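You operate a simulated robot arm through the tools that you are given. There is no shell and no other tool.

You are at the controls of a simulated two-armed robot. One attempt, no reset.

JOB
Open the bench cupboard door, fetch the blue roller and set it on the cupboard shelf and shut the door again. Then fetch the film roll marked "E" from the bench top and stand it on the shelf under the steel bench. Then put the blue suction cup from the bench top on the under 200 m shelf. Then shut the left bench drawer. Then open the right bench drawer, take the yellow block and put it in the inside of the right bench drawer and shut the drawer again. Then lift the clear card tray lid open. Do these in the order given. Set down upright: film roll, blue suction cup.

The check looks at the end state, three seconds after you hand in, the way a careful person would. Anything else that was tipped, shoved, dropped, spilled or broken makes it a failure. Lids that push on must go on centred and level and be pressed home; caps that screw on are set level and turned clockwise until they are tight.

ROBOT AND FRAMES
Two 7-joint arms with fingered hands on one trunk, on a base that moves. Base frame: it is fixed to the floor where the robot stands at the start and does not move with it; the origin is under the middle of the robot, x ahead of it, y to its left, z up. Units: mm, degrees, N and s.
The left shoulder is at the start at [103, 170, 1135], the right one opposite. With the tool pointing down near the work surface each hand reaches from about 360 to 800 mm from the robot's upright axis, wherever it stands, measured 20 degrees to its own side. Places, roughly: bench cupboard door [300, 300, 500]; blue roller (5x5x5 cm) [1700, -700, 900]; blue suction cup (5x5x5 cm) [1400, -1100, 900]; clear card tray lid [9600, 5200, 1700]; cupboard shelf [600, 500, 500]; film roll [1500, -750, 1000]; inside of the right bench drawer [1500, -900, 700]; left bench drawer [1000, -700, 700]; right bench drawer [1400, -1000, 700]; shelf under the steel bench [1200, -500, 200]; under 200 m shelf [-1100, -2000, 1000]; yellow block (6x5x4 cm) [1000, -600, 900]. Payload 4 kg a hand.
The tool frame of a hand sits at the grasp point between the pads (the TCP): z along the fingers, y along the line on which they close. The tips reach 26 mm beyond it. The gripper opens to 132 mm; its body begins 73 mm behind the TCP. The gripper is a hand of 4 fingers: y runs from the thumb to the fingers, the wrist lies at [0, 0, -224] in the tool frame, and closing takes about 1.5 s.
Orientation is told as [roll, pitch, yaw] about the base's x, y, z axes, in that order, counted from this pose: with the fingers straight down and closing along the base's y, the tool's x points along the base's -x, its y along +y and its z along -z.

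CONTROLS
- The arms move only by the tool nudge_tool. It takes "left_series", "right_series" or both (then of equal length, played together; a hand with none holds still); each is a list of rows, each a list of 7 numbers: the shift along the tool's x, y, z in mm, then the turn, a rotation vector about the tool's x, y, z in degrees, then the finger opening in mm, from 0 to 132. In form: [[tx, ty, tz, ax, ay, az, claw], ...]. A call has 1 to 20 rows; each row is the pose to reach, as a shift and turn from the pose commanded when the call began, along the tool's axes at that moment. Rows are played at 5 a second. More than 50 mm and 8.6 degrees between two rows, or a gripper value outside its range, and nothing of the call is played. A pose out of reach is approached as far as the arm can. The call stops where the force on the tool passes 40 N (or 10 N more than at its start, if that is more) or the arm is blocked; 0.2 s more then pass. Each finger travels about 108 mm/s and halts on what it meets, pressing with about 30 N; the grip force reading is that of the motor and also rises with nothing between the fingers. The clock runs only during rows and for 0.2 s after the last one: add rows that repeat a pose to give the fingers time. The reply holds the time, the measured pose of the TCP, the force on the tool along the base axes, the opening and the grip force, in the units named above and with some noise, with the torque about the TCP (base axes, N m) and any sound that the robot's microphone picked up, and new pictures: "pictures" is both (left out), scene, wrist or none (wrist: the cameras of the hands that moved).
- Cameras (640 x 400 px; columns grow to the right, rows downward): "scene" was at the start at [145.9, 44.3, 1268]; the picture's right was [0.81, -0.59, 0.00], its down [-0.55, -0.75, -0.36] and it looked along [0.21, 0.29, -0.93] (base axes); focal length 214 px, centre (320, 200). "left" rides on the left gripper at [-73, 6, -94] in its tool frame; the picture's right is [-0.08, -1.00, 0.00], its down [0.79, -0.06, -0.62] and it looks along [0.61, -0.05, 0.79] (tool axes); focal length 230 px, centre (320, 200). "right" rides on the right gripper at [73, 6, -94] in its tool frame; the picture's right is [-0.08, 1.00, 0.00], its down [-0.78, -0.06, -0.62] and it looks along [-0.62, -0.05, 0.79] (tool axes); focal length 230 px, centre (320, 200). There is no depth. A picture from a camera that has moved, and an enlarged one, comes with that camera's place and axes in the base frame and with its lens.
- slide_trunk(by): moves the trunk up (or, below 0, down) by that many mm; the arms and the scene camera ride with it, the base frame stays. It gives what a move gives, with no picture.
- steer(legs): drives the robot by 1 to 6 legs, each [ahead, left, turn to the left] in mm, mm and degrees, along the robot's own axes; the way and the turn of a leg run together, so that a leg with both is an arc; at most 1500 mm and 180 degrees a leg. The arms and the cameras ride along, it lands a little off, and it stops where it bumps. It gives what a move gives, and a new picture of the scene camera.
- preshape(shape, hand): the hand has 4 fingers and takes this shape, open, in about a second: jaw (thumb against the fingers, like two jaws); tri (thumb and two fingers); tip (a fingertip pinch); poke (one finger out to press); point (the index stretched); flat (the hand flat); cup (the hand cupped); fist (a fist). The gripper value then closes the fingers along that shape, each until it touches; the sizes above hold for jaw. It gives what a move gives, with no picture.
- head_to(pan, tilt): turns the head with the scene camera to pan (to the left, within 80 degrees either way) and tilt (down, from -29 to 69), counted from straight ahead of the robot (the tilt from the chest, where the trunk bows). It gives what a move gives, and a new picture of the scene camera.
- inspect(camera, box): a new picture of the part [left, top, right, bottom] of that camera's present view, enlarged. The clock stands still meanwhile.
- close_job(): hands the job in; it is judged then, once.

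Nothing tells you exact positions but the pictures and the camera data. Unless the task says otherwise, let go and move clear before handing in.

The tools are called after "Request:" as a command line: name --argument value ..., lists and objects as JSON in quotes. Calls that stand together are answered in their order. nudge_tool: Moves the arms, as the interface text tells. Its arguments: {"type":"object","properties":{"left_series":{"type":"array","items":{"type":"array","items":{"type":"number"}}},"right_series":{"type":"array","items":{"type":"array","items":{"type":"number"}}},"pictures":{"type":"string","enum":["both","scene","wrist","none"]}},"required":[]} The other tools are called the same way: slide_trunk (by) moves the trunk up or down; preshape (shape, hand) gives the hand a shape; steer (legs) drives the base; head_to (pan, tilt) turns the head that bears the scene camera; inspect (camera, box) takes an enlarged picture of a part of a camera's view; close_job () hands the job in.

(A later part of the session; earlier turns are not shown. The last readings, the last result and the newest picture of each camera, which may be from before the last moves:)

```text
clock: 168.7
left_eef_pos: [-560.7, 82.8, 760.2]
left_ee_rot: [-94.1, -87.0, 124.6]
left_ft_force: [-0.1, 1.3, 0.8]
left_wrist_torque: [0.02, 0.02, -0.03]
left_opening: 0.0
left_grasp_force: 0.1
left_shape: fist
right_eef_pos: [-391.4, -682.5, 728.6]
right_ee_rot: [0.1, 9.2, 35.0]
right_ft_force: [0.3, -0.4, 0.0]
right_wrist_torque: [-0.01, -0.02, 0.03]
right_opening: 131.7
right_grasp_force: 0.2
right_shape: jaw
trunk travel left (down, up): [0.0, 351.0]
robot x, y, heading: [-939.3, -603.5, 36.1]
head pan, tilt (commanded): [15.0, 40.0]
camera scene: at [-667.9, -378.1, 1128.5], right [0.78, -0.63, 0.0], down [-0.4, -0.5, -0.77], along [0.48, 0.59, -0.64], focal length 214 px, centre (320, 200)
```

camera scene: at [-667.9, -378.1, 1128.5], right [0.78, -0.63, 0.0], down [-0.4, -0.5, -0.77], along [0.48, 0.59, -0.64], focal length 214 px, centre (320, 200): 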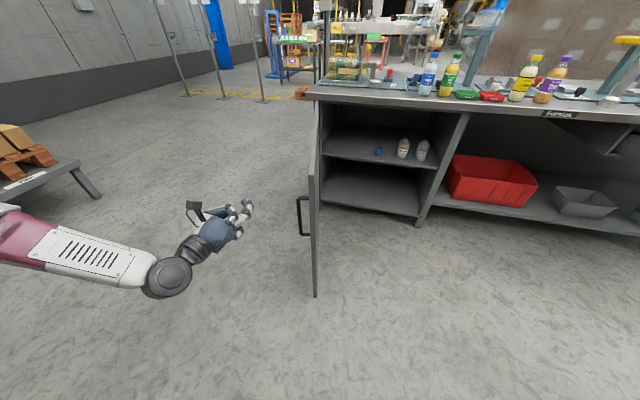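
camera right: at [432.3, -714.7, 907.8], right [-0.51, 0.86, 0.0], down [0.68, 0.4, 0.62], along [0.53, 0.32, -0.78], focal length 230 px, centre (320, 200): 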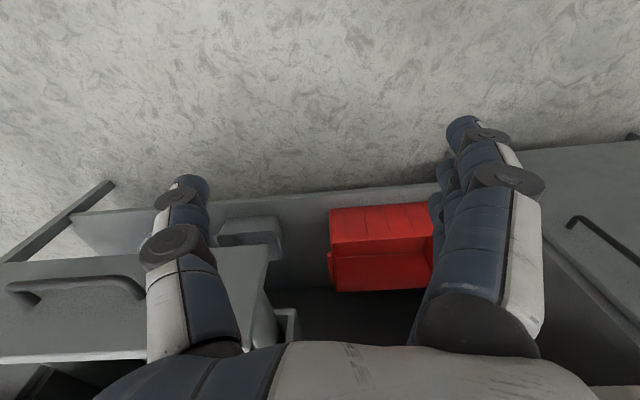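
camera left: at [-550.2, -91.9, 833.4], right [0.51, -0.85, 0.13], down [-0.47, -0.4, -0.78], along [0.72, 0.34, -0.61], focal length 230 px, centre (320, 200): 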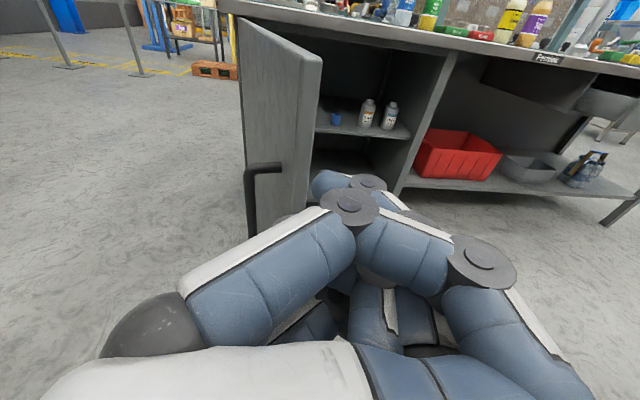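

Request:
steer --legs '[[310, 0, 0], [0, -70, 0], [43, -157, 0]]'

```text
clock: 173.3
left_eef_pos: [-142.3, 107.3, 760.0]
left_ee_rot: [-94.1, -86.9, 124.5]
left_ft_force: [1.2, 0.7, 0.3]
left_wrist_torque: [0.0, -0.01, -0.02]
left_opening: 0.0
left_grasp_force: 0.1
left_shape: fist
right_eef_pos: [25.3, -658.2, 728.0]
right_ee_rot: [0.1, 9.1, 34.9]
right_ft_force: [-0.2, -0.4, -0.6]
right_wrist_torque: [0.01, 0.0, -0.04]
right_opening: 132.1
right_grasp_force: 0.1
right_shape: jaw
trunk travel left (down, up): [0.0, 351.0]
robot x, y, heading: [-522.0, -573.4, 35.7]
head pan, tilt (commanded): [15.0, 40.0]
camera scene: at [-250.2, -353.0, 1128.5], right [0.78, -0.63, 0.0], down [-0.41, -0.5, -0.77], along [0.48, 0.59, -0.64], focal length 214 px, centre (320, 200)
```

scene: 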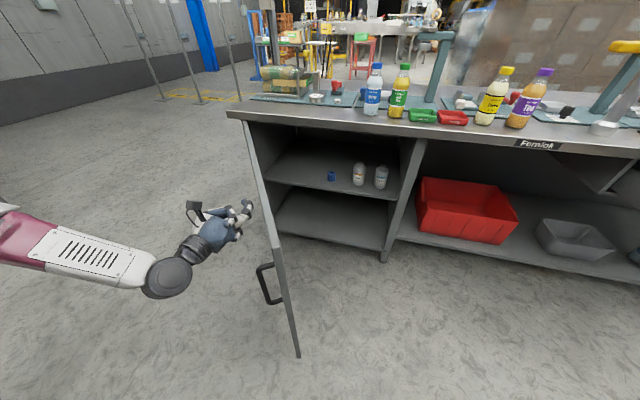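

Request:
steer --legs '[[75, -124, 0], [104, -100, 0]]'

```text
clock: 176.2
left_eef_pos: [136.4, 29.6, 759.0]
left_ee_rot: [-93.8, -87.0, 124.2]
left_ft_force: [0.6, 0.1, -0.9]
left_wrist_torque: [0.01, -0.02, -0.03]
left_opening: 0.0
left_grasp_force: 0.1
left_shape: fist
right_eef_pos: [301.8, -736.3, 728.1]
right_ee_rot: [0.1, 9.2, 34.7]
right_ft_force: [0.2, 0.8, 0.7]
right_wrist_torque: [-0.02, 0.02, 0.0]
right_opening: 131.9
right_grasp_force: 0.1
right_shape: jaw
trunk travel left (down, up): [0.0, 351.0]
robot x, y, heading: [-240.9, -654.7, 35.6]
head pan, tilt (commanded): [15.0, 40.0]
camera scene: at [27.3, -430.0, 1128.4], right [0.77, -0.63, 0.0], down [-0.41, -0.5, -0.77], along [0.49, 0.59, -0.64], focal length 214 px, centre (320, 200)
```

scene: 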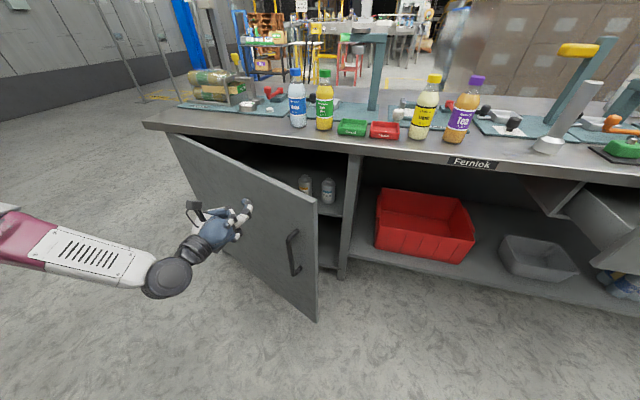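

Request:
steer --legs '[[126, -70, 0]]'

```text
clock: 177.5
left_eef_pos: [275.5, 47.6, 758.7]
left_ee_rot: [-93.6, -86.9, 123.7]
left_ft_force: [0.1, 0.0, -0.3]
left_wrist_torque: [-0.04, -0.04, 0.04]
left_opening: 0.1
left_grasp_force: 0.0
left_shape: fist
right_eef_pos: [440.5, -719.6, 725.6]
right_ee_rot: [0.1, 9.2, 34.7]
right_ft_force: [-0.8, -0.3, 0.0]
right_wrist_torque: [0.0, 0.0, 0.0]
right_opening: 131.9
right_grasp_force: 0.1
right_shape: jaw
trunk travel left (down, up): [0.0, 351.0]
robot x, y, heading: [-102.3, -635.7, 35.5]
head pan, tilt (commanded): [15.0, 40.0]
camera scene: at [166.3, -412.8, 1128.4], right [0.77, -0.63, 0.0], down [-0.41, -0.5, -0.77], along [0.49, 0.59, -0.64], focal length 214 px, centre (320, 200)
```

scene: 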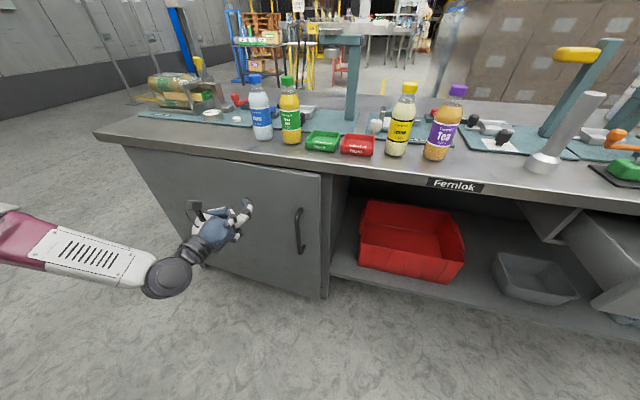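

The door is almost closed. I press it home with the fist under the force limit.

Request:
nudge_tool --left_series '[[0, 0, 40, 0, 0, 0, 0], [0, 0, 80, 0, 0, 0, 0], [0, 0, 105, 0, 0, 0, 0], [0, 0, 125, 0, 0, 0, 0], [0, 0, 140, 0, 0, 0, 0], [0, 0, 150, 0, 0, 0, 0], [0, 0, 160, 0, 0, 0, 0], [0, 0, 170, 0, 0, 0, 0]]' --pictures "both"

```text
clock: 178.8
left_eef_pos: [392.8, 109.2, 759.3]
left_ee_rot: [-89.3, -87.0, 118.9]
left_ft_force: [-19.4, -18.4, 6.9]
left_wrist_torque: [0.03, -0.05, -0.09]
left_opening: 0.0
left_grasp_force: 0.1
left_shape: fist
right_eef_pos: [438.7, -720.2, 728.3]
right_ee_rot: [0.1, 9.0, 34.6]
right_ft_force: [-0.9, -0.2, 0.9]
right_wrist_torque: [0.04, -0.05, 0.01]
right_opening: 131.6
right_grasp_force: 0.1
right_shape: jaw
trunk travel left (down, up): [0.0, 351.0]
robot x, y, heading: [-105.1, -636.5, 35.8]
head pan, tilt (commanded): [15.0, 40.0]
stopped in row 6 (left hand): the force on the tool passed its limit at 49 N (the readings are from after the stop); the commanded pose is now the measured one
camera scene: at [162.7, -415.6, 1129.9], right [0.77, -0.63, 0.0], down [-0.41, -0.5, -0.77], along [0.49, 0.59, -0.64], focal length 214 px, centre (320, 200)
camera left: at [308.2, 72.1, 834.2], right [0.49, -0.86, 0.13], down [-0.49, -0.39, -0.78], along [0.72, 0.32, -0.61], focal length 230 px, centre (320, 200)
```

scene: 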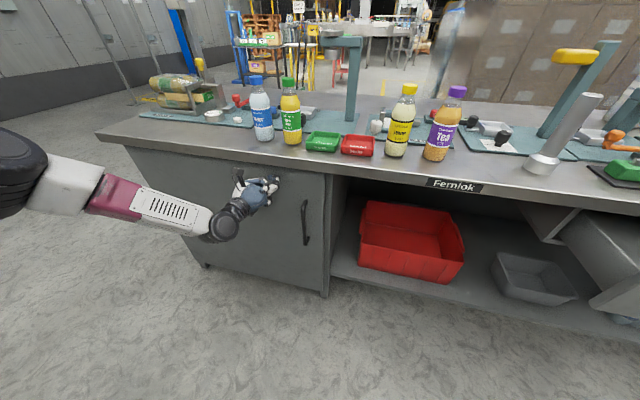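
left: 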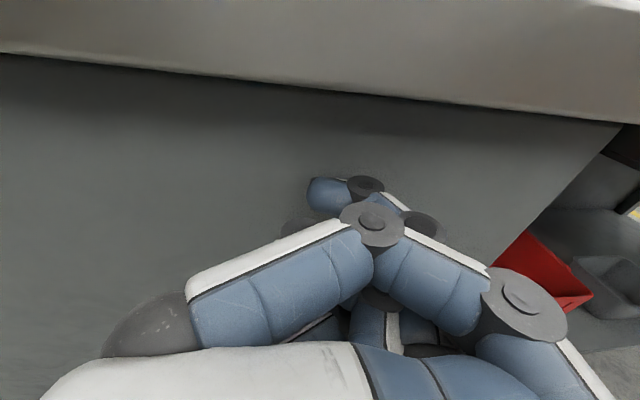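

Request:
nudge_tool --left_series '[[0, 0, -40, 0, 0, 0, 0], [0, 0, -80, 0, 0, 0, 0], [0, 0, -120, 0, 0, 0, 0], [0, 0, -160, 0, 0, 0, 0], [0, 0, -200, 0, 0, 0, 0]]' --pictures "none"

Request:
steer --legs '[[-450, 0, 0]]'

Request:
inspect --camera "scene" --box '[180, 80, 420, 230]'

```text
clock: 180.0
left_eef_pos: [223.7, 14.0, 759.3]
left_ee_rot: [-86.6, -87.0, 116.4]
left_ft_force: [0.0, -0.1, -0.6]
left_wrist_torque: [-0.03, -0.01, 0.01]
left_opening: 0.0
left_grasp_force: 0.2
left_shape: fist
right_eef_pos: [439.8, -718.4, 728.4]
right_ee_rot: [0.1, 9.2, 34.7]
right_ft_force: [-0.4, 0.0, 0.0]
right_wrist_torque: [-0.05, 0.01, 0.01]
right_opening: 131.9
right_grasp_force: 0.1
right_shape: jaw
trunk travel left (down, up): [0.0, 351.0]
robot x, y, heading: [-103.7, -633.9, 35.3]
head pan, tilt (commanded): [15.0, 40.0]
```

```text
clock: 182.7
left_eef_pos: [-144.2, -248.7, 758.0]
left_ee_rot: [-86.0, -87.1, 115.9]
left_ft_force: [-1.3, 0.6, 0.7]
left_wrist_torque: [0.02, -0.01, -0.02]
left_opening: 0.1
left_grasp_force: 0.1
left_shape: fist
right_eef_pos: [73.6, -980.7, 727.7]
right_ee_rot: [0.1, 9.1, 35.0]
right_ft_force: [-0.5, 0.6, 0.7]
right_wrist_torque: [0.01, -0.01, 0.0]
right_opening: 131.9
right_grasp_force: 0.1
right_shape: jaw
trunk travel left (down, up): [0.0, 351.0]
robot x, y, heading: [-472.1, -898.3, 35.9]
head pan, tilt (commanded): [15.0, 40.0]
camera scene: at [-202.3, -676.2, 1128.6], right [0.78, -0.63, 0.0], down [-0.41, -0.5, -0.77], along [0.48, 0.59, -0.64], focal length 214 px, centre (320, 200)
```

scene: 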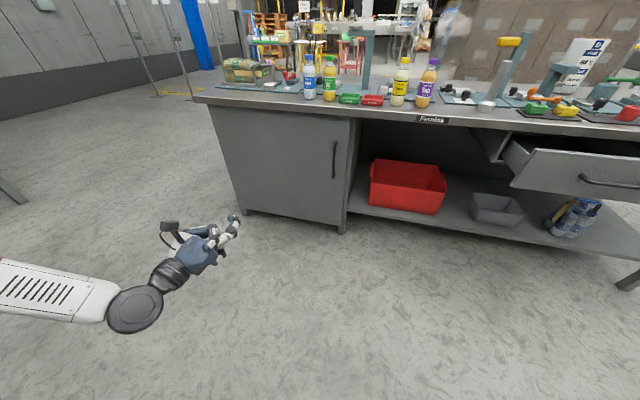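

```text
2.67 times, centred on (300, 155) of scene
camera zoom: at [-202.3, -676.2, 1128.6], right [0.78, -0.63, 0.0], down [-0.41, -0.5, -0.77], along [0.48, 0.59, -0.64], focal length 572 px, centre (373, 320)
```

zoom: 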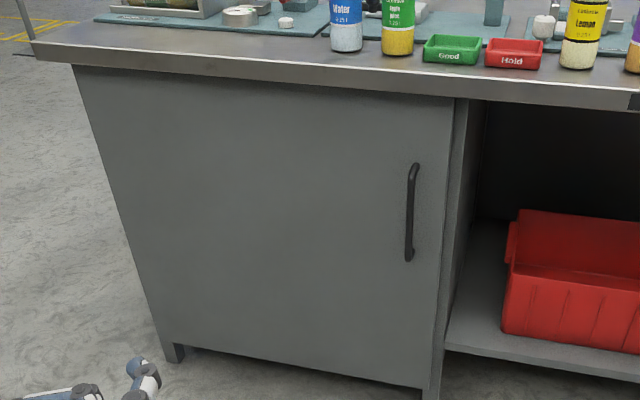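

The door is shut and the roller is inside: first part done. Now for film roll E: left hand back to jaw shape, trunk up, drive along the bench to face the roll.

Request:
preshape --shape "jaw" --hand "left"

Request:
slide_trunk --by 150

Request:
steer --legs '[[0, -1412, 0.3], [150, 0, 0]]'

```text
clock: 183.6
left_eef_pos: [-146.4, -248.1, 757.7]
left_ee_rot: [-85.7, -87.0, 115.7]
left_ft_force: [0.0, 0.1, 0.4]
left_wrist_torque: [-0.01, 0.01, -0.01]
left_opening: 131.8
left_grasp_force: 0.1
left_shape: jaw
right_eef_pos: [73.8, -980.3, 727.8]
right_ee_rot: [0.0, 9.2, 35.0]
right_ft_force: [0.7, 0.4, 0.4]
right_wrist_torque: [0.03, 0.0, 0.0]
right_opening: 131.7
right_grasp_force: 0.1
right_shape: jaw
trunk travel left (down, up): [0.0, 351.0]
robot x, y, heading: [-476.5, -901.1, 36.1]
head pan, tilt (commanded): [15.0, 40.0]
```

```text
clock: 185.3
left_eef_pos: [-145.7, -247.8, 905.8]
left_ee_rot: [-83.3, -86.8, 113.3]
left_ft_force: [-0.2, 1.7, 0.0]
left_wrist_torque: [0.02, -0.03, 0.01]
left_opening: 132.2
left_grasp_force: 0.0
left_shape: jaw
right_eef_pos: [73.4, -979.9, 876.5]
right_ee_rot: [0.1, 9.3, 35.0]
right_ft_force: [-0.8, -0.5, 0.1]
right_wrist_torque: [0.02, 0.01, -0.05]
right_opening: 131.9
right_grasp_force: 0.2
right_shape: jaw
trunk travel left (down, up): [-150.0, 201.0]
robot x, y, heading: [-471.1, -900.7, 35.6]
head pan, tilt (commanded): [15.0, 40.0]
```

```text
clock: 199.2
left_eef_pos: [823.2, -1322.6, 908.4]
left_ee_rot: [-84.9, -87.0, 115.6]
left_ft_force: [-0.8, -0.2, 0.9]
left_wrist_torque: [0.02, -0.04, -0.02]
left_opening: 131.8
left_grasp_force: 0.1
left_shape: jaw
right_eef_pos: [1052.9, -2052.1, 877.4]
right_ee_rot: [0.1, 9.3, 35.7]
right_ft_force: [0.1, -0.4, -0.5]
right_wrist_torque: [0.02, -0.02, 0.03]
right_opening: 132.1
right_grasp_force: 0.1
right_shape: jaw
trunk travel left (down, up): [-150.0, 201.0]
robot x, y, heading: [504.3, -1977.5, 36.7]
head pan, tilt (commanded): [15.0, 40.0]
camera scene: at [648.9, -1842.1, 1304.0], right [0.78, -0.62, 0.0], down [-0.4, -0.5, -0.77], along [0.47, 0.6, -0.64], focal length 214 px, centre (320, 200)
```

scene: 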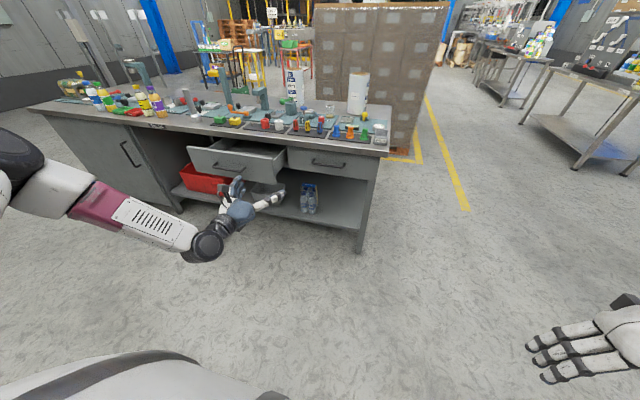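

Request:
nudge_tool --left_series '[[-30, -15, 30, -1, 0, 0, 132], [-60, -35, 60, -2, 0, 0, 132], [-90, -60, 85, -3, 0, 0, 132], [-120, -85, 95, -4, 0, 0, 132], [-150, -110, 100, -5, 0, 0, 132], [-180, -130, 105, -5.5, 0, 0, 132], [-210, -150, 105, -5.5, 0, 0, 132], [-210, -150, 105, -5.5, 0, 0, 132]]' --pictures "none"

```text
clock: 201.0
left_eef_pos: [980.8, -1385.6, 1124.5]
left_ee_rot: [-79.4, -87.0, 115.8]
left_ft_force: [0.4, -0.1, 0.4]
left_wrist_torque: [-0.05, 0.0, -0.02]
left_opening: 132.0
left_grasp_force: 0.0
left_shape: jaw
right_eef_pos: [1051.2, -2050.8, 878.6]
right_ee_rot: [0.1, 9.1, 35.6]
right_ft_force: [0.5, -0.3, 0.3]
right_wrist_torque: [-0.01, -0.01, 0.01]
right_opening: 131.8
right_grasp_force: 0.1
right_shape: jaw
trunk travel left (down, up): [-150.0, 201.0]
robot x, y, heading: [506.4, -1978.6, 36.5]
head pan, tilt (commanded): [15.0, 40.0]
```

Request:
nudge_tool --left_series '[[-5, 0, 15, 0, 8, 1, 132], [-10, 0, 30, -0.3, 16, 1.5, 132], [-15, 0, 45, -0.6, 24, 2, 132], [-20, 0, 60, -0.9, 32, 2.5, 132], [-20, 0, 70, -1.05, 39.5, 2.9, 132], [-20, 0, 70, -1.05, 39.5, 2.9, 132]]' --pictures "both"

```text
clock: 202.4
left_eef_pos: [1040.5, -1345.8, 1143.5]
left_ee_rot: [0.0, -50.0, 36.2]
left_ft_force: [0.5, -0.4, -0.2]
left_wrist_torque: [0.01, 0.03, -0.01]
left_opening: 131.8
left_grasp_force: 0.1
left_shape: jaw
right_eef_pos: [1051.5, -2052.0, 877.7]
right_ee_rot: [0.2, 9.1, 35.7]
right_ft_force: [0.6, 0.4, 0.0]
right_wrist_torque: [0.0, 0.0, -0.01]
right_opening: 131.8
right_grasp_force: 0.1
right_shape: jaw
trunk travel left (down, up): [-150.0, 201.0]
robot x, y, heading: [506.3, -1979.8, 36.8]
head pan, tilt (commanded): [15.0, 40.0]
camera scene: at [648.0, -1843.4, 1304.3], right [0.78, -0.62, 0.0], down [-0.4, -0.5, -0.77], along [0.47, 0.6, -0.64], focal length 214 px, centre (320, 200)
camera left: at [1018.5, -1354.8, 1261.5], right [0.63, -0.78, 0.06], down [-0.75, -0.63, -0.21], along [0.2, 0.08, -0.98], focal length 230 px, centre (320, 200)
```

scene: 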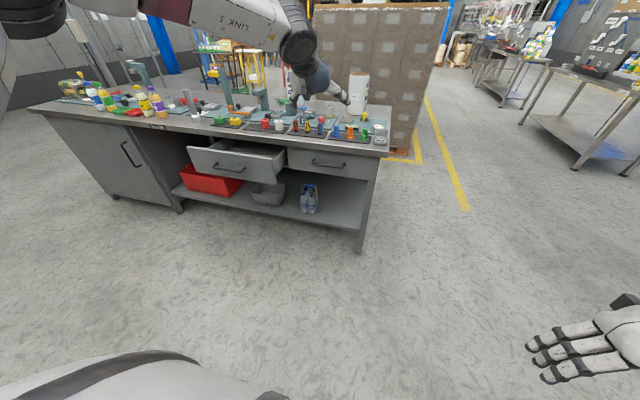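
left: 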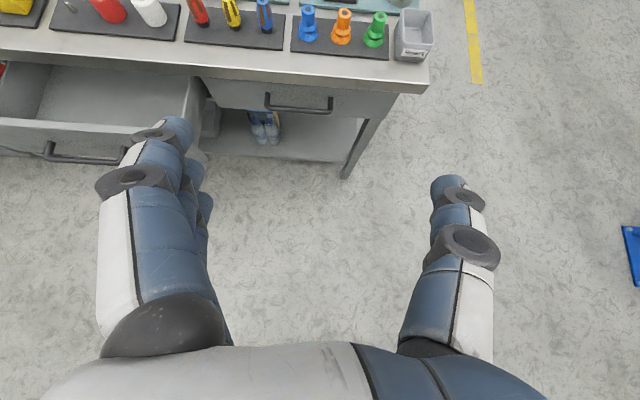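

Request:
steer --legs '[[690, 0, -0.5]]'

Request:
inspect --camera "left" --box '[0, 0, 640, 400]'

```text
clock: 206.1
left_eef_pos: [1581.6, -946.1, 1143.1]
left_ee_rot: [0.0, -50.0, 36.0]
left_ft_force: [0.2, 0.6, 0.7]
left_wrist_torque: [-0.03, 0.02, 0.0]
left_opening: 131.8
left_grasp_force: 0.1
left_shape: jaw
right_eef_pos: [1590.7, -1652.8, 877.5]
right_ee_rot: [0.1, 9.2, 35.5]
right_ft_force: [-0.6, 0.1, -0.3]
right_wrist_torque: [0.02, -0.07, -0.01]
right_opening: 132.0
right_grasp_force: 0.1
right_shape: jaw
trunk travel left (down, up): [-150.0, 201.0]
robot x, y, heading: [1045.3, -1575.4, 36.3]
head pan, tilt (commanded): [15.0, 40.0]
camera scene: at [1187.9, -1442.3, 1304.1], right [0.78, -0.62, 0.0], down [-0.4, -0.5, -0.77], along [0.48, 0.6, -0.64], focal length 214 px, centre (320, 200)
```

scene: 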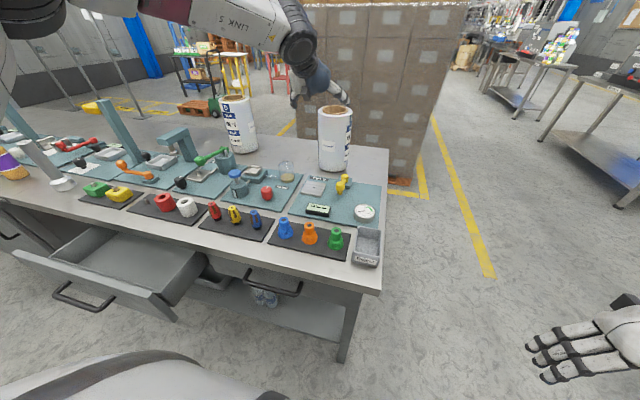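

```text
1.00 times, centred on (320, 200) of left (not enlarged: the box is as wide or as high as the picture)
camera zoom: at [1559.5, -954.7, 1260.4], right [0.63, -0.78, 0.06], down [-0.75, -0.62, -0.2], along [0.2, 0.08, -0.98], focal length 230 px, centre (320, 200)
```

zoom: 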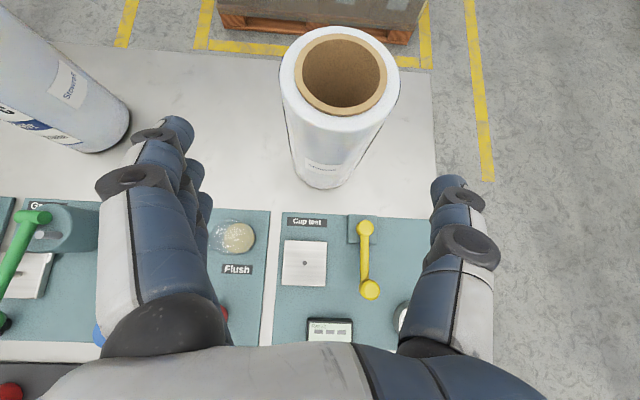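

Request:
steer --legs '[[45, 0, 0]]'

Request:
inspect --camera "left" --box '[160, 0, 480, 200]'

```text
clock: 207.0
left_eef_pos: [1615.8, -919.9, 1141.2]
left_ee_rot: [0.0, -49.9, 36.0]
left_ft_force: [-0.5, -0.4, 0.0]
left_wrist_torque: [-0.02, 0.01, -0.02]
left_opening: 131.6
left_grasp_force: 0.1
left_shape: jaw
right_eef_pos: [1624.8, -1627.3, 877.0]
right_ee_rot: [0.1, 9.2, 35.5]
right_ft_force: [-0.4, -0.5, -0.4]
right_wrist_torque: [0.02, 0.01, 0.01]
right_opening: 131.7
right_grasp_force: 0.0
right_shape: jaw
trunk travel left (down, up): [-150.0, 201.0]
robot x, y, heading: [1080.4, -1550.8, 36.5]
head pan, tilt (commanded): [15.0, 40.0]
camera scene: at [1223.1, -1416.4, 1303.9], right [0.78, -0.62, 0.0], down [-0.4, -0.5, -0.77], along [0.48, 0.6, -0.64], focal length 214 px, centre (320, 200)
```

scene: 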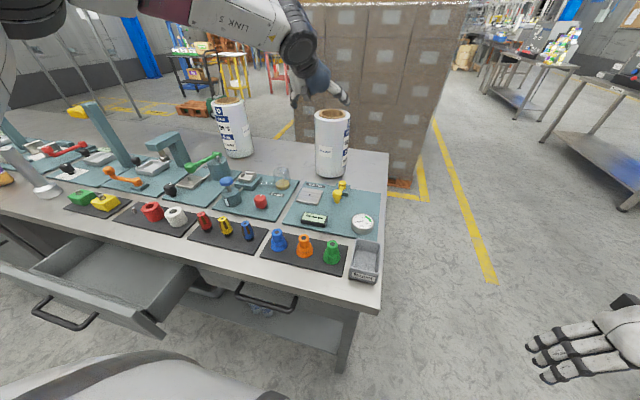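

```text
2.00 times, centred on (320, 100) of left
camera zoom: at [1594.9, -929.1, 1259.6], right [0.63, -0.78, 0.06], down [-0.75, -0.62, -0.2], along [0.19, 0.08, -0.98], focal length 460 px, centre (320, 400)
```

zoom: 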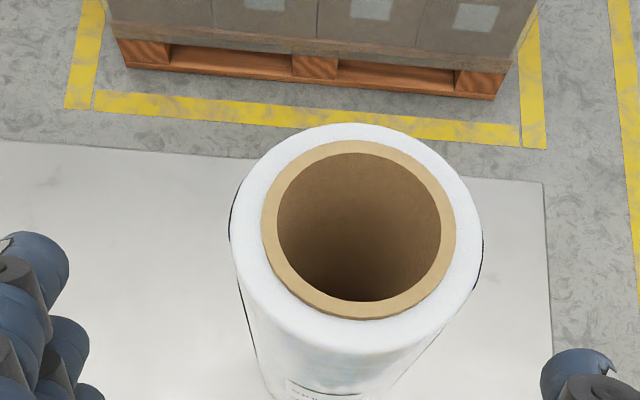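

Request:
nudge_tool --left_series '[[25, -9, 0, 0, 0, 0, 132], [49.5, -17.5, 0, 0, 0, 0, 132], [49.5, -17.5, 40, 0, 0, 0, 132], [49.5, -17.5, 60, 0, 0, 0, 132], [49.5, -17.5, 60, 0, 0, 0, 132]]' --pictures "wrist"

```text
clock: 208.2
left_eef_pos: [1639.7, -925.7, 1065.0]
left_ee_rot: [0.0, -50.0, 36.0]
left_ft_force: [-0.6, -0.1, 0.1]
left_wrist_torque: [0.02, 0.01, -0.02]
left_opening: 131.9
left_grasp_force: 0.1
left_shape: jaw
right_eef_pos: [1625.5, -1627.2, 877.7]
right_ee_rot: [0.1, 9.3, 35.5]
right_ft_force: [-0.3, -0.4, -0.8]
right_wrist_torque: [0.0, 0.0, 0.02]
right_opening: 131.9
right_grasp_force: 0.1
right_shape: jaw
trunk travel left (down, up): [-150.0, 201.0]
robot x, y, heading: [1079.1, -1548.4, 36.5]
head pan, tilt (commanded): [15.0, 40.0]
camera left: at [1616.8, -934.7, 1182.5], right [0.63, -0.78, 0.06], down [-0.75, -0.62, -0.2], along [0.2, 0.08, -0.98], focal length 230 px, centre (320, 200)
```

left: 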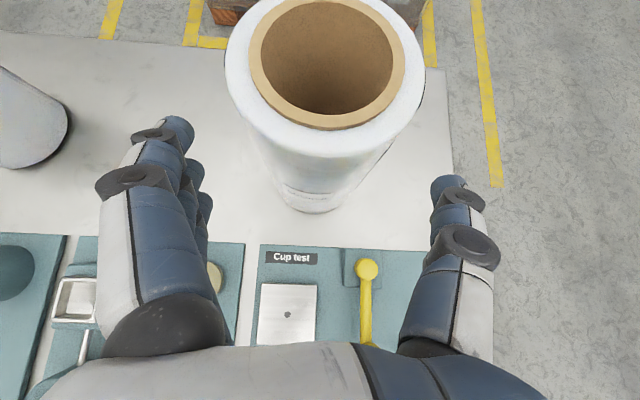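

Request:
nudge_tool --left_series '[[-14, 1, 10, 0, 0, 0, 132], [-27, 1, 25, 0, 0, 0, 132], [-27, 1, 45, 0, 0, 0, 132], [-27, 1, 60, 0, 0, 0, 132], [-27, 1, 60, 0, 0, 0, 132]]' --pictures "wrist"

```text
clock: 209.4
left_eef_pos: [1688.5, -889.3, 1048.1]
left_ee_rot: [0.0, -50.0, 36.0]
left_ft_force: [-0.8, -0.3, -0.1]
left_wrist_torque: [-0.01, -0.01, -0.01]
left_opening: 132.1
left_grasp_force: 0.0
left_shape: jaw
right_eef_pos: [1624.6, -1628.2, 878.4]
right_ee_rot: [0.1, 9.1, 35.5]
right_ft_force: [-0.8, -0.7, -0.6]
right_wrist_torque: [0.01, 0.03, 0.0]
right_opening: 131.8
right_grasp_force: 0.1
right_shape: jaw
trunk travel left (down, up): [-150.0, 201.0]
robot x, y, heading: [1076.9, -1551.4, 36.4]
head pan, tilt (commanded): [15.0, 40.0]
camera left: at [1665.7, -897.4, 1166.1], right [0.63, -0.78, 0.06], down [-0.75, -0.62, -0.2], along [0.2, 0.08, -0.98], focal length 230 px, centre (320, 200)
```

left: 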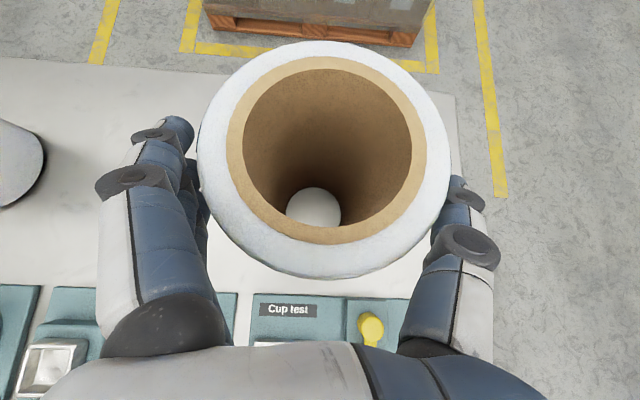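

Request:
nudge_tool --left_series '[[0, 0, 12, 0, 0, 0, 132], [0, 0, 22, 0, 0, 0, 132], [0, 0, 22, 0, 0, 0, 110], [0, 0, 22, 0, 0, 0, 80], [0, 0, 22, 0, 0, 0, 40], [0, 0, 22, 0, 0, 0, 0], [0, 0, 22, 0, 0, 0, 0], [0, 0, 22, 0, 0, 0, 0], [0, 0, 22, 0, 0, 0, 0]]' --pictures "wrist"

```text
clock: 211.4
left_eef_pos: [1702.1, -878.0, 1036.0]
left_ee_rot: [0.0, -49.9, 36.0]
left_ft_force: [-2.3, 4.8, 4.8]
left_wrist_torque: [0.26, -0.03, 0.08]
left_opening: 117.6
left_grasp_force: 29.8
left_shape: jaw
right_eef_pos: [1624.4, -1626.4, 877.9]
right_ee_rot: [0.1, 9.1, 35.5]
right_ft_force: [-0.1, 1.0, 0.3]
right_wrist_torque: [0.01, 0.03, 0.0]
right_opening: 132.0
right_grasp_force: 0.0
right_shape: jaw
trunk travel left (down, up): [-150.0, 201.0]
robot x, y, heading: [1082.3, -1554.5, 36.6]
head pan, tilt (commanded): [15.0, 40.0]
camera left: at [1679.3, -886.9, 1153.7], right [0.63, -0.78, 0.06], down [-0.75, -0.62, -0.21], along [0.2, 0.08, -0.98], focal length 230 px, centre (320, 200)
```

left: 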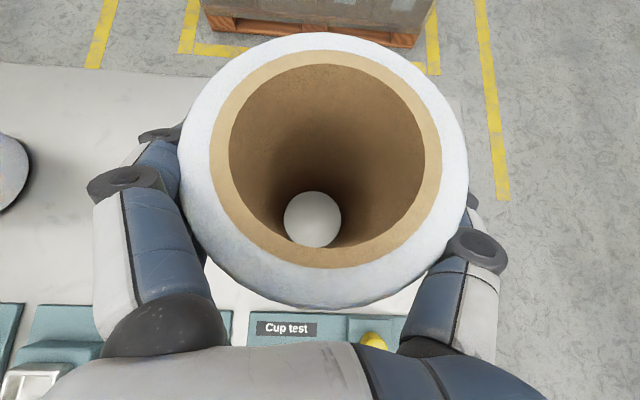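

Roll E is gripped (opening 118 mm). I lift it straight up carefully.

Request:
nudge_tool --left_series '[[-8, 0, -6.4, 0, 0, 0, 0], [-15, 0, -13, 0, 0, 0, 0], [-30.6, 0, -25.7, 0, 0, 0, 0], [-46, 0, -38.6, 0, 0, 0, 0], [-46, 0, -38.6, 0, 0, 0, 0]]' --pictures "both"

```text
clock: 212.6
left_eef_pos: [1705.3, -878.6, 1090.7]
left_ee_rot: [0.1, -49.9, 36.0]
left_ft_force: [0.9, 0.6, -8.9]
left_wrist_torque: [-0.04, 0.08, -0.01]
left_opening: 117.9
left_grasp_force: 29.9
left_shape: jaw
right_eef_pos: [1627.0, -1626.6, 877.4]
right_ee_rot: [0.2, 9.2, 35.6]
right_ft_force: [-0.1, -0.3, -0.3]
right_wrist_torque: [0.02, -0.01, -0.01]
right_opening: 131.8
right_grasp_force: 0.0
right_shape: jaw
trunk travel left (down, up): [-150.0, 201.0]
robot x, y, heading: [1078.9, -1550.8, 36.3]
head pan, tilt (commanded): [15.0, 40.0]
camera scene: at [1223.0, -1416.2, 1303.8], right [0.78, -0.62, 0.0], down [-0.4, -0.5, -0.77], along [0.48, 0.6, -0.64], focal length 214 px, centre (320, 200)
camera left: at [1682.7, -887.2, 1209.2], right [0.63, -0.78, 0.06], down [-0.75, -0.62, -0.2], along [0.19, 0.08, -0.98], focal length 230 px, centre (320, 200)
```

scene: 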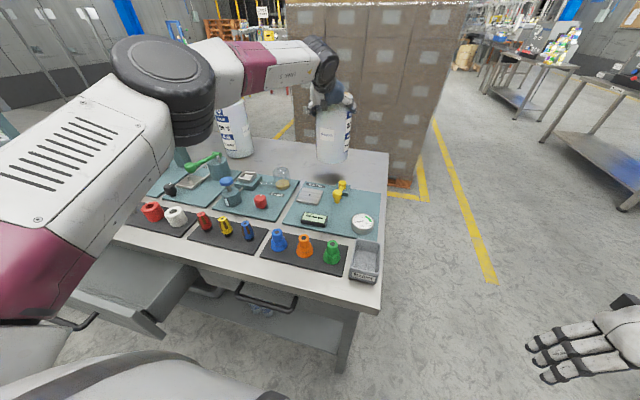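
left: 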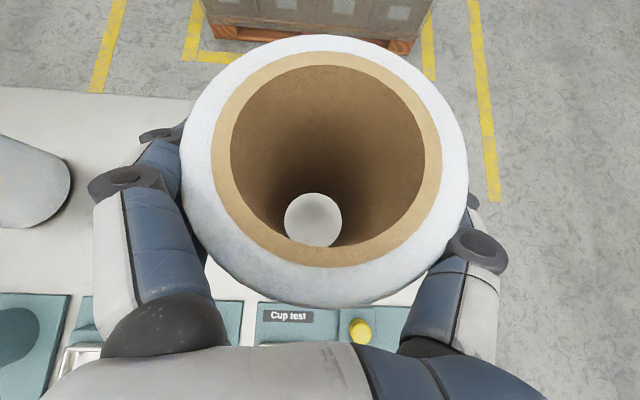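

Request:
slide_trunk --by 90

```text
clock: 213.8
left_eef_pos: [1686.7, -888.9, 1248.8]
left_ee_rot: [0.1, -54.3, 36.1]
left_ft_force: [0.8, 0.3, -7.5]
left_wrist_torque: [-0.06, 0.13, 0.0]
left_opening: 117.9
left_grasp_force: 30.2
left_shape: jaw
right_eef_pos: [1626.2, -1626.2, 968.1]
right_ee_rot: [0.1, 9.3, 35.5]
right_ft_force: [0.6, -0.1, -0.8]
right_wrist_torque: [-0.01, -0.03, 0.01]
right_opening: 132.2
right_grasp_force: 0.3
right_shape: jaw
trunk travel left (down, up): [-240.0, 111.0]
robot x, y, heading: [1080.2, -1551.2, 36.7]
head pan, tilt (commanded): [15.0, 40.0]
```

Request:
steer --legs '[[-800, 0, 0]]'

Request:
slide_trunk --by -240

```text
clock: 218.1
left_eef_pos: [1053.0, -1366.8, 1250.0]
left_ee_rot: [0.0, -54.5, 35.1]
left_ft_force: [0.5, 0.1, -8.0]
left_wrist_torque: [-0.09, 0.14, 0.03]
left_opening: 117.6
left_grasp_force: 29.6
left_shape: jaw
right_eef_pos: [981.3, -2102.7, 967.7]
right_ee_rot: [0.1, 9.2, 34.7]
right_ft_force: [0.4, 0.3, 0.9]
right_wrist_torque: [0.02, 0.04, 0.0]
right_opening: 131.9
right_grasp_force: 0.1
right_shape: jaw
trunk travel left (down, up): [-240.0, 111.0]
robot x, y, heading: [434.9, -2017.6, 35.7]
head pan, tilt (commanded): [15.0, 40.0]
camera scene: at [532.5, -1922.6, 1397.2], right [0.77, -0.63, 0.0], down [-0.41, -0.5, -0.77], along [0.48, 0.59, -0.64], focal length 214 px, centre (320, 200)
```

scene: 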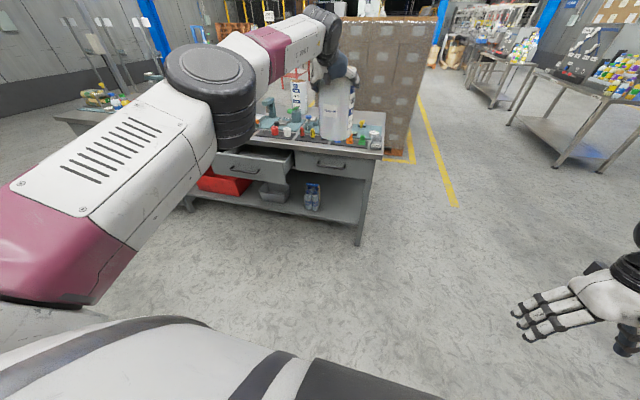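

```text
clock: 220.6
left_eef_pos: [1051.9, -1366.8, 1011.5]
left_ee_rot: [0.1, -54.5, 35.2]
left_ft_force: [0.1, 0.7, -7.3]
left_wrist_torque: [-0.09, 0.13, 0.0]
left_opening: 117.6
left_grasp_force: 29.8
left_shape: jaw
right_eef_pos: [955.5, -2122.0, 638.5]
right_ee_rot: [-0.3, 31.4, 34.6]
right_ft_force: [0.0, 0.4, 0.4]
right_wrist_torque: [0.02, 0.0, 0.0]
right_opening: 132.1
right_grasp_force: 0.0
right_shape: jaw
trunk travel left (down, up): [0.0, 351.0]
robot x, y, heading: [436.9, -2018.8, 36.0]
head pan, tilt (commanded): [15.0, 40.0]
```

Request:
nudge_tool --left_series '[[39.7, 0, 17.9, 0, 0.3, 0, 0], [79.3, 0, 35.8, 0, 0.7, 0, 0], [119, 0, 53.8, 0, 1, 0, 0], [158.7, 0, 71.7, 0, 1.4, 0, 0], [198.3, 0, 89.6, 0, 1.7, 0, 0], [238, 0, 107.5, 0, 2.1, 0, 0], [277.7, 0, 125.5, 0, 2.4, 0, 0], [317.3, 0, 143.4, 0, 2.8, 0, 0], [357, 0, 161.3, 0, 3.1, 0, 0], [396.7, 0, 179.2, 0, 3.5, 0, 0], [436.3, 0, 197.1, 0, 3.8, 0, 0], [476, 0, 215, 0, 4.2, 0, 0], [515.7, 0, 233, 0, 4.5, 0, 0], [515.7, 0, 233, 0, 4.5, 0, 0]]' --pictures "both"

```text
clock: 223.6
left_eef_pos: [960.6, -1429.5, 455.3]
left_ee_rot: [0.1, -50.0, 35.2]
left_ft_force: [0.4, -0.4, -8.2]
left_wrist_torque: [-0.03, 0.07, 0.01]
left_opening: 117.7
left_grasp_force: 29.9
left_shape: jaw
right_eef_pos: [956.1, -2122.0, 639.1]
right_ee_rot: [-0.2, 31.3, 34.6]
right_ft_force: [0.3, -0.3, -0.1]
right_wrist_torque: [-0.02, 0.01, 0.0]
right_opening: 131.8
right_grasp_force: 0.0
right_shape: jaw
trunk travel left (down, up): [0.0, 351.0]
robot x, y, heading: [435.8, -2019.5, 35.8]
head pan, tilt (commanded): [15.0, 40.0]
camera scene: at [706.7, -1797.5, 1128.4], right [0.77, -0.63, 0.0], down [-0.41, -0.5, -0.77], along [0.49, 0.59, -0.64], focal length 214 px, centre (320, 200)
camera left: at [938.6, -1438.3, 573.4], right [0.62, -0.79, 0.06], down [-0.76, -0.61, -0.2], along [0.2, 0.08, -0.98], focal length 230 px, centre (320, 200)
```

scene: 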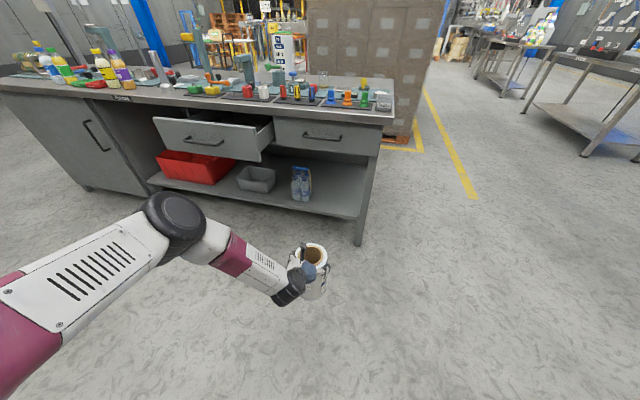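
left: 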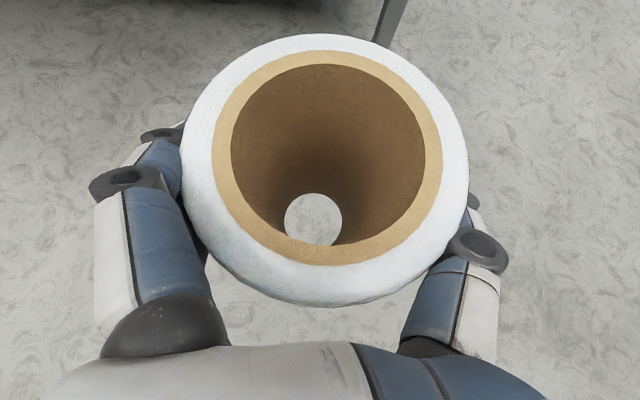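

Request:
inspect --camera "scene" --box '[200, 110, 400, 260]'

```text
2.67 times, centred on (300, 185) of scene
camera zoom: at [706.7, -1797.5, 1128.4], right [0.77, -0.63, 0.0], down [-0.41, -0.5, -0.77], along [0.49, 0.59, -0.64], focal length 572 px, centre (373, 240)
```

zoom: 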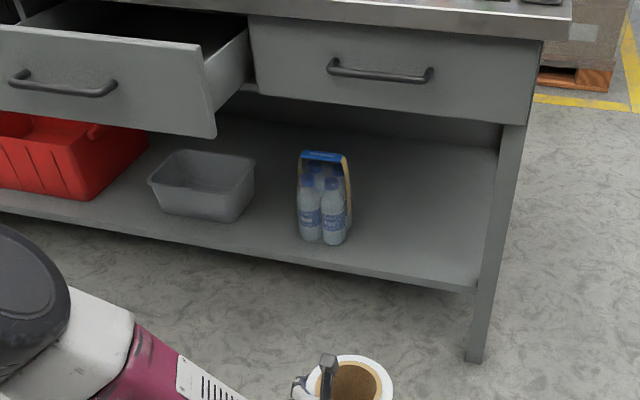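

Request:
nudge_tool --left_series '[[-13, 0, -11, 0, 0, 0, 0], [-27, 0, -22.5, 0, 0, 0, 0], [-27, 0, -22.5, 0, 0, 0, 0]]' --pictures "none"

Request:
steer --legs '[[400, 0, 0.3]]'

Request:
inspect --camera "left" --box '[0, 0, 640, 400]'

```text
clock: 224.4
left_eef_pos: [962.1, -1430.6, 493.5]
left_ee_rot: [0.1, -49.9, 35.1]
left_ft_force: [0.2, 0.2, -8.3]
left_wrist_torque: [-0.03, 0.08, -0.01]
left_opening: 117.6
left_grasp_force: 29.7
left_shape: jaw
right_eef_pos: [955.9, -2121.3, 637.8]
right_ee_rot: [-0.4, 31.5, 34.6]
right_ft_force: [-0.6, 0.0, 0.1]
right_wrist_torque: [-0.01, -0.01, 0.01]
right_opening: 132.0
right_grasp_force: 0.1
right_shape: jaw
trunk travel left (down, up): [0.0, 351.0]
robot x, y, heading: [434.0, -2018.3, 35.7]
head pan, tilt (commanded): [15.0, 40.0]
```

```text
clock: 226.9
left_eef_pos: [1282.4, -1199.1, 491.8]
left_ee_rot: [0.1, -49.9, 35.3]
left_ft_force: [0.2, -0.5, -8.3]
left_wrist_torque: [-0.04, 0.09, -0.03]
left_opening: 117.4
left_grasp_force: 29.8
left_shape: jaw
right_eef_pos: [1277.1, -1888.9, 638.8]
right_ee_rot: [-0.3, 31.5, 34.7]
right_ft_force: [0.3, -0.3, 0.2]
right_wrist_torque: [0.0, 0.0, 0.0]
right_opening: 131.9
right_grasp_force: 0.1
right_shape: jaw
trunk travel left (down, up): [0.0, 351.0]
robot x, y, heading: [758.2, -1791.5, 36.0]
head pan, tilt (commanded): [15.0, 40.0]
camera scene: at [1028.1, -1565.3, 1128.1], right [0.78, -0.63, 0.0], down [-0.41, -0.5, -0.77], along [0.48, 0.59, -0.64], focal length 214 px, centre (320, 200)
```

scene: 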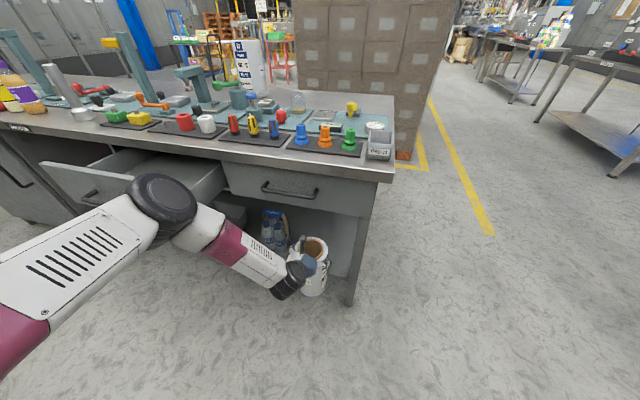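

```text
1.00 times, centred on (320, 200) of left (not enlarged: the box is as wide or as high as the picture)
camera zoom: at [1260.3, -1207.0, 609.4], right [0.62, -0.78, 0.06], down [-0.76, -0.61, -0.2], along [0.2, 0.08, -0.98], focal length 230 px, centre (320, 200)
```

zoom: 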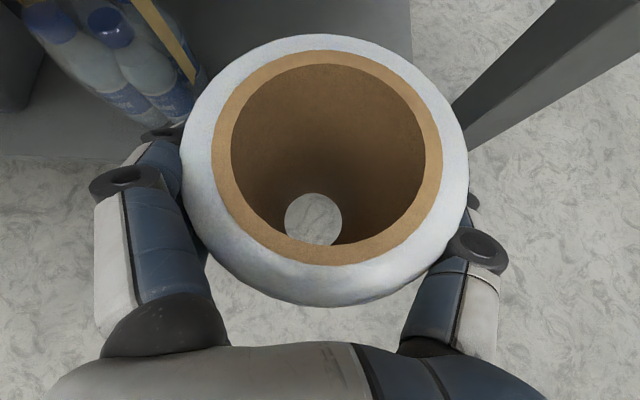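

Request:
steer --legs '[[178, -15, 0]]'

Request:
inspect --camera "left" --box '[0, 0, 640, 400]'

```text
clock: 228.3
left_eef_pos: [1433.0, -1112.4, 491.5]
left_ee_rot: [0.2, -49.9, 35.0]
left_ft_force: [-0.1, -0.5, -8.2]
left_wrist_torque: [-0.05, 0.04, 0.03]
left_opening: 117.4
left_grasp_force: 29.9
left_shape: jaw
right_eef_pos: [1424.8, -1804.2, 637.6]
right_ee_rot: [-0.3, 31.5, 34.5]
right_ft_force: [0.2, -0.3, -0.5]
right_wrist_torque: [0.03, -0.01, -0.02]
right_opening: 132.0
right_grasp_force: 0.1
right_shape: jaw
trunk travel left (down, up): [0.0, 351.0]
robot x, y, heading: [910.9, -1700.6, 35.6]
head pan, tilt (commanded): [15.0, 40.0]
camera scene: at [1177.6, -1478.5, 1128.1], right [0.77, -0.64, 0.0], down [-0.41, -0.5, -0.77], along [0.49, 0.59, -0.64], focal length 214 px, centre (320, 200)
```

scene: 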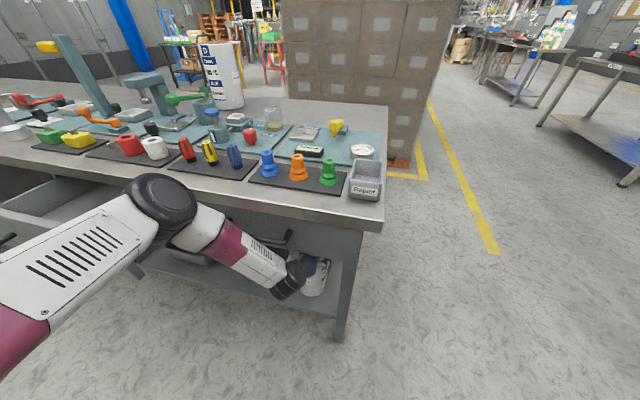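

```text
1.00 times, centred on (320, 200) of left (not enlarged: the box is as wide or as high as the picture)
camera zoom: at [1411.5, -1121.2, 609.3], right [0.61, -0.79, 0.06], down [-0.77, -0.61, -0.2], along [0.2, 0.08, -0.98], focal length 230 px, centre (320, 200)
```

zoom: 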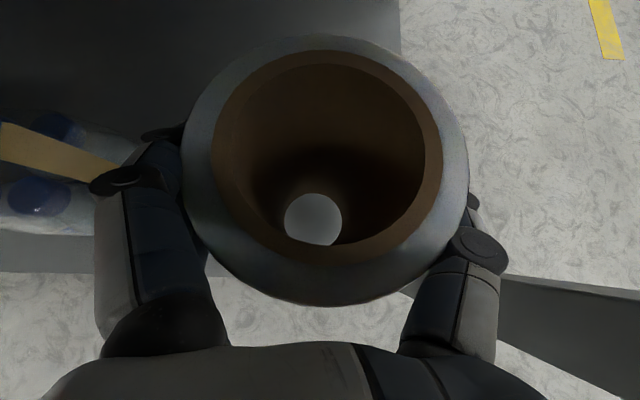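

The roll hovers over the lower shelf between the bottle pack and the bench leg. I lower it in small steps, watching the force.

Request:
nudge_tool --left_series '[[10, 0, 8, 0, 0, 0, 0], [20, 0, 16.5, 0, 0, 0, 0], [26.8, 0, 22.5, 0, 0, 0, 0], [26.8, 0, 22.5, 0, 0, 0, 0]]' --pictures "none"

Request:
nudge_tool --left_series '[[3, 0, 2.6, 0, 0, 0, 0], [6, 0, 5.2, 0, 0, 0, 0], [6, 0, 5.2, 0, 0, 0, 0]]' --pictures "none"

Request:
nudge_tool --left_series '[[3, 0, 2.6, 0, 0, 0, 0], [6, 0, 5.2, 0, 0, 0, 0], [6, 0, 5.2, 0, 0, 0, 0]]' --pictures "none"

```text
clock: 229.3
left_eef_pos: [1434.5, -1113.1, 457.2]
left_ee_rot: [0.1, -50.0, 35.0]
left_ft_force: [-0.5, -0.3, -7.8]
left_wrist_torque: [-0.05, 0.07, 0.04]
left_opening: 117.3
left_grasp_force: 29.4
left_shape: jaw
right_eef_pos: [1425.6, -1803.4, 638.4]
right_ee_rot: [-0.2, 31.4, 34.5]
right_ft_force: [0.0, -0.8, 0.6]
right_wrist_torque: [0.0, 0.01, -0.02]
right_opening: 131.8
right_grasp_force: 0.1
right_shape: jaw
trunk travel left (down, up): [0.0, 351.0]
robot x, y, heading: [906.8, -1703.1, 35.7]
head pan, tilt (commanded): [15.0, 40.0]
```

```text
clock: 230.2
left_eef_pos: [1434.2, -1112.3, 449.0]
left_ee_rot: [0.1, -49.8, 35.0]
left_ft_force: [0.9, -0.3, -8.2]
left_wrist_torque: [-0.05, 0.11, 0.0]
left_opening: 117.6
left_grasp_force: 30.4
left_shape: jaw
right_eef_pos: [1426.1, -1803.6, 638.2]
right_ee_rot: [-0.3, 31.5, 34.4]
right_ft_force: [-0.7, 0.3, -0.9]
right_wrist_torque: [0.0, 0.03, 0.02]
right_opening: 132.1
right_grasp_force: 0.1
right_shape: jaw
trunk travel left (down, up): [0.0, 351.0]
robot x, y, heading: [906.6, -1701.5, 35.6]
head pan, tilt (commanded): [15.0, 40.0]
```

```text
clock: 230.9
left_eef_pos: [1434.2, -1112.5, 441.3]
left_ee_rot: [0.0, -49.8, 35.0]
left_ft_force: [-0.6, 0.1, -8.0]
left_wrist_torque: [-0.08, 0.08, 0.0]
left_opening: 117.5
left_grasp_force: 29.9
left_shape: jaw
right_eef_pos: [1423.4, -1804.5, 637.8]
right_ee_rot: [-0.3, 31.5, 34.4]
right_ft_force: [0.8, -0.6, -0.9]
right_wrist_torque: [-0.02, 0.02, 0.0]
right_opening: 131.9
right_grasp_force: 0.1
right_shape: jaw
trunk travel left (down, up): [0.0, 351.0]
robot x, y, heading: [905.2, -1702.8, 35.4]
head pan, tilt (commanded): [15.0, 40.0]
```

Request:
nudge_tool --left_series '[[3, 0, 2.6, 0, 0, 0, 0], [6, 0, 5.2, 0, 0, 0, 0], [6, 0, 5.2, 0, 0, 0, 0]]' --pictures "none"

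Request:
nudge_tool --left_series '[[3, 0, 2.6, 0, 0, 0, 0], [6, 0, 5.2, 0, 0, 0, 0], [6, 0, 5.2, 0, 0, 0, 0]]' --pictures "none"

Request:
nudge_tool --left_series '[[3, 0, 2.6, 0, 0, 0, 0], [3, 0, 2.6, 0, 0, 0, 0]]' --pictures "wrist"

```text
clock: 231.8
left_eef_pos: [1433.8, -1112.5, 433.0]
left_ee_rot: [0.1, -49.9, 35.0]
left_ft_force: [-0.6, 0.7, -8.6]
left_wrist_torque: [-0.08, 0.1, -0.01]
left_opening: 117.7
left_grasp_force: 30.0
left_shape: jaw
right_eef_pos: [1425.2, -1803.4, 638.5]
right_ee_rot: [-0.2, 31.3, 34.4]
right_ft_force: [0.5, -0.1, 0.4]
right_wrist_torque: [0.0, 0.04, 0.01]
right_opening: 131.8
right_grasp_force: 0.1
right_shape: jaw
trunk travel left (down, up): [0.0, 351.0]
robot x, y, heading: [905.3, -1700.8, 35.5]
head pan, tilt (commanded): [15.0, 40.0]
```

```text
clock: 232.6
left_eef_pos: [1434.9, -1111.8, 432.4]
left_ee_rot: [0.0, -50.4, 35.0]
left_ft_force: [-3.3, -2.8, 22.1]
left_wrist_torque: [0.21, -0.06, 0.05]
left_opening: 116.9
left_grasp_force: 30.2
left_shape: jaw
right_eef_pos: [1423.2, -1805.2, 639.7]
right_ee_rot: [-0.3, 31.2, 34.4]
right_ft_force: [0.3, -0.2, -0.5]
right_wrist_torque: [0.02, 0.03, 0.02]
right_opening: 132.3
right_grasp_force: 0.0
right_shape: jaw
trunk travel left (down, up): [0.0, 351.0]
robot x, y, heading: [908.3, -1701.7, 35.4]
head pan, tilt (commanded): [15.0, 40.0]
```

```text
clock: 233.1
left_eef_pos: [1438.3, -1110.2, 429.9]
left_ee_rot: [0.2, -51.0, 35.0]
left_ft_force: [-3.2, -3.4, 25.9]
left_wrist_torque: [0.07, -0.11, 0.0]
left_opening: 116.6
left_grasp_force: 29.7
left_shape: jaw
right_eef_pos: [1423.4, -1804.8, 639.2]
right_ee_rot: [-0.2, 31.1, 34.5]
right_ft_force: [-0.3, 0.6, 0.2]
right_wrist_torque: [0.04, 0.03, 0.0]
right_opening: 132.0
right_grasp_force: 0.0
right_shape: jaw
trunk travel left (down, up): [0.0, 351.0]
robot x, y, heading: [905.5, -1704.3, 35.6]
head pan, tilt (commanded): [15.0, 40.0]
stopped in row 2 (left hand): the force on the tool passed its limit at 41 N (the readings are from after the stop); the commanded pose is now the measured one
camera left: at [1413.8, -1120.3, 546.8], right [0.61, -0.79, 0.06], down [-0.76, -0.61, -0.22], along [0.21, 0.09, -0.97], focal length 230 px, centre (320, 200)
```

left: 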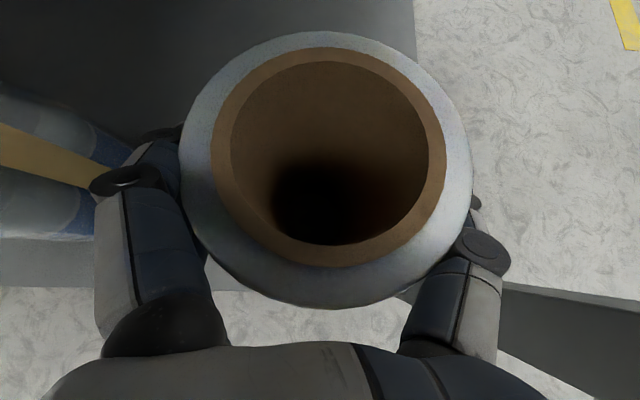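

Request:
nudge_tool --left_series '[[-2.3, 0, -1.9, 0, 0.7, 0, 0], [-2.3, 0, -1.9, 0, 0.7, 0, 0]]' --pictures "none"

```text
clock: 233.7
left_eef_pos: [1437.4, -1110.6, 429.2]
left_ee_rot: [0.2, -50.0, 34.9]
left_ft_force: [7.6, 4.5, 20.7]
left_wrist_torque: [0.24, -0.43, -0.02]
left_opening: 116.7
left_grasp_force: 30.1
left_shape: jaw
right_eef_pos: [1424.8, -1804.7, 639.1]
right_ee_rot: [-0.2, 31.3, 34.4]
right_ft_force: [-0.6, 0.0, 0.0]
right_wrist_torque: [0.0, 0.02, 0.0]
right_opening: 132.0
right_grasp_force: 0.0
right_shape: jaw
trunk travel left (down, up): [0.0, 351.0]
robot x, y, heading: [908.3, -1703.1, 35.4]
head pan, tilt (commanded): [15.0, 40.0]
```

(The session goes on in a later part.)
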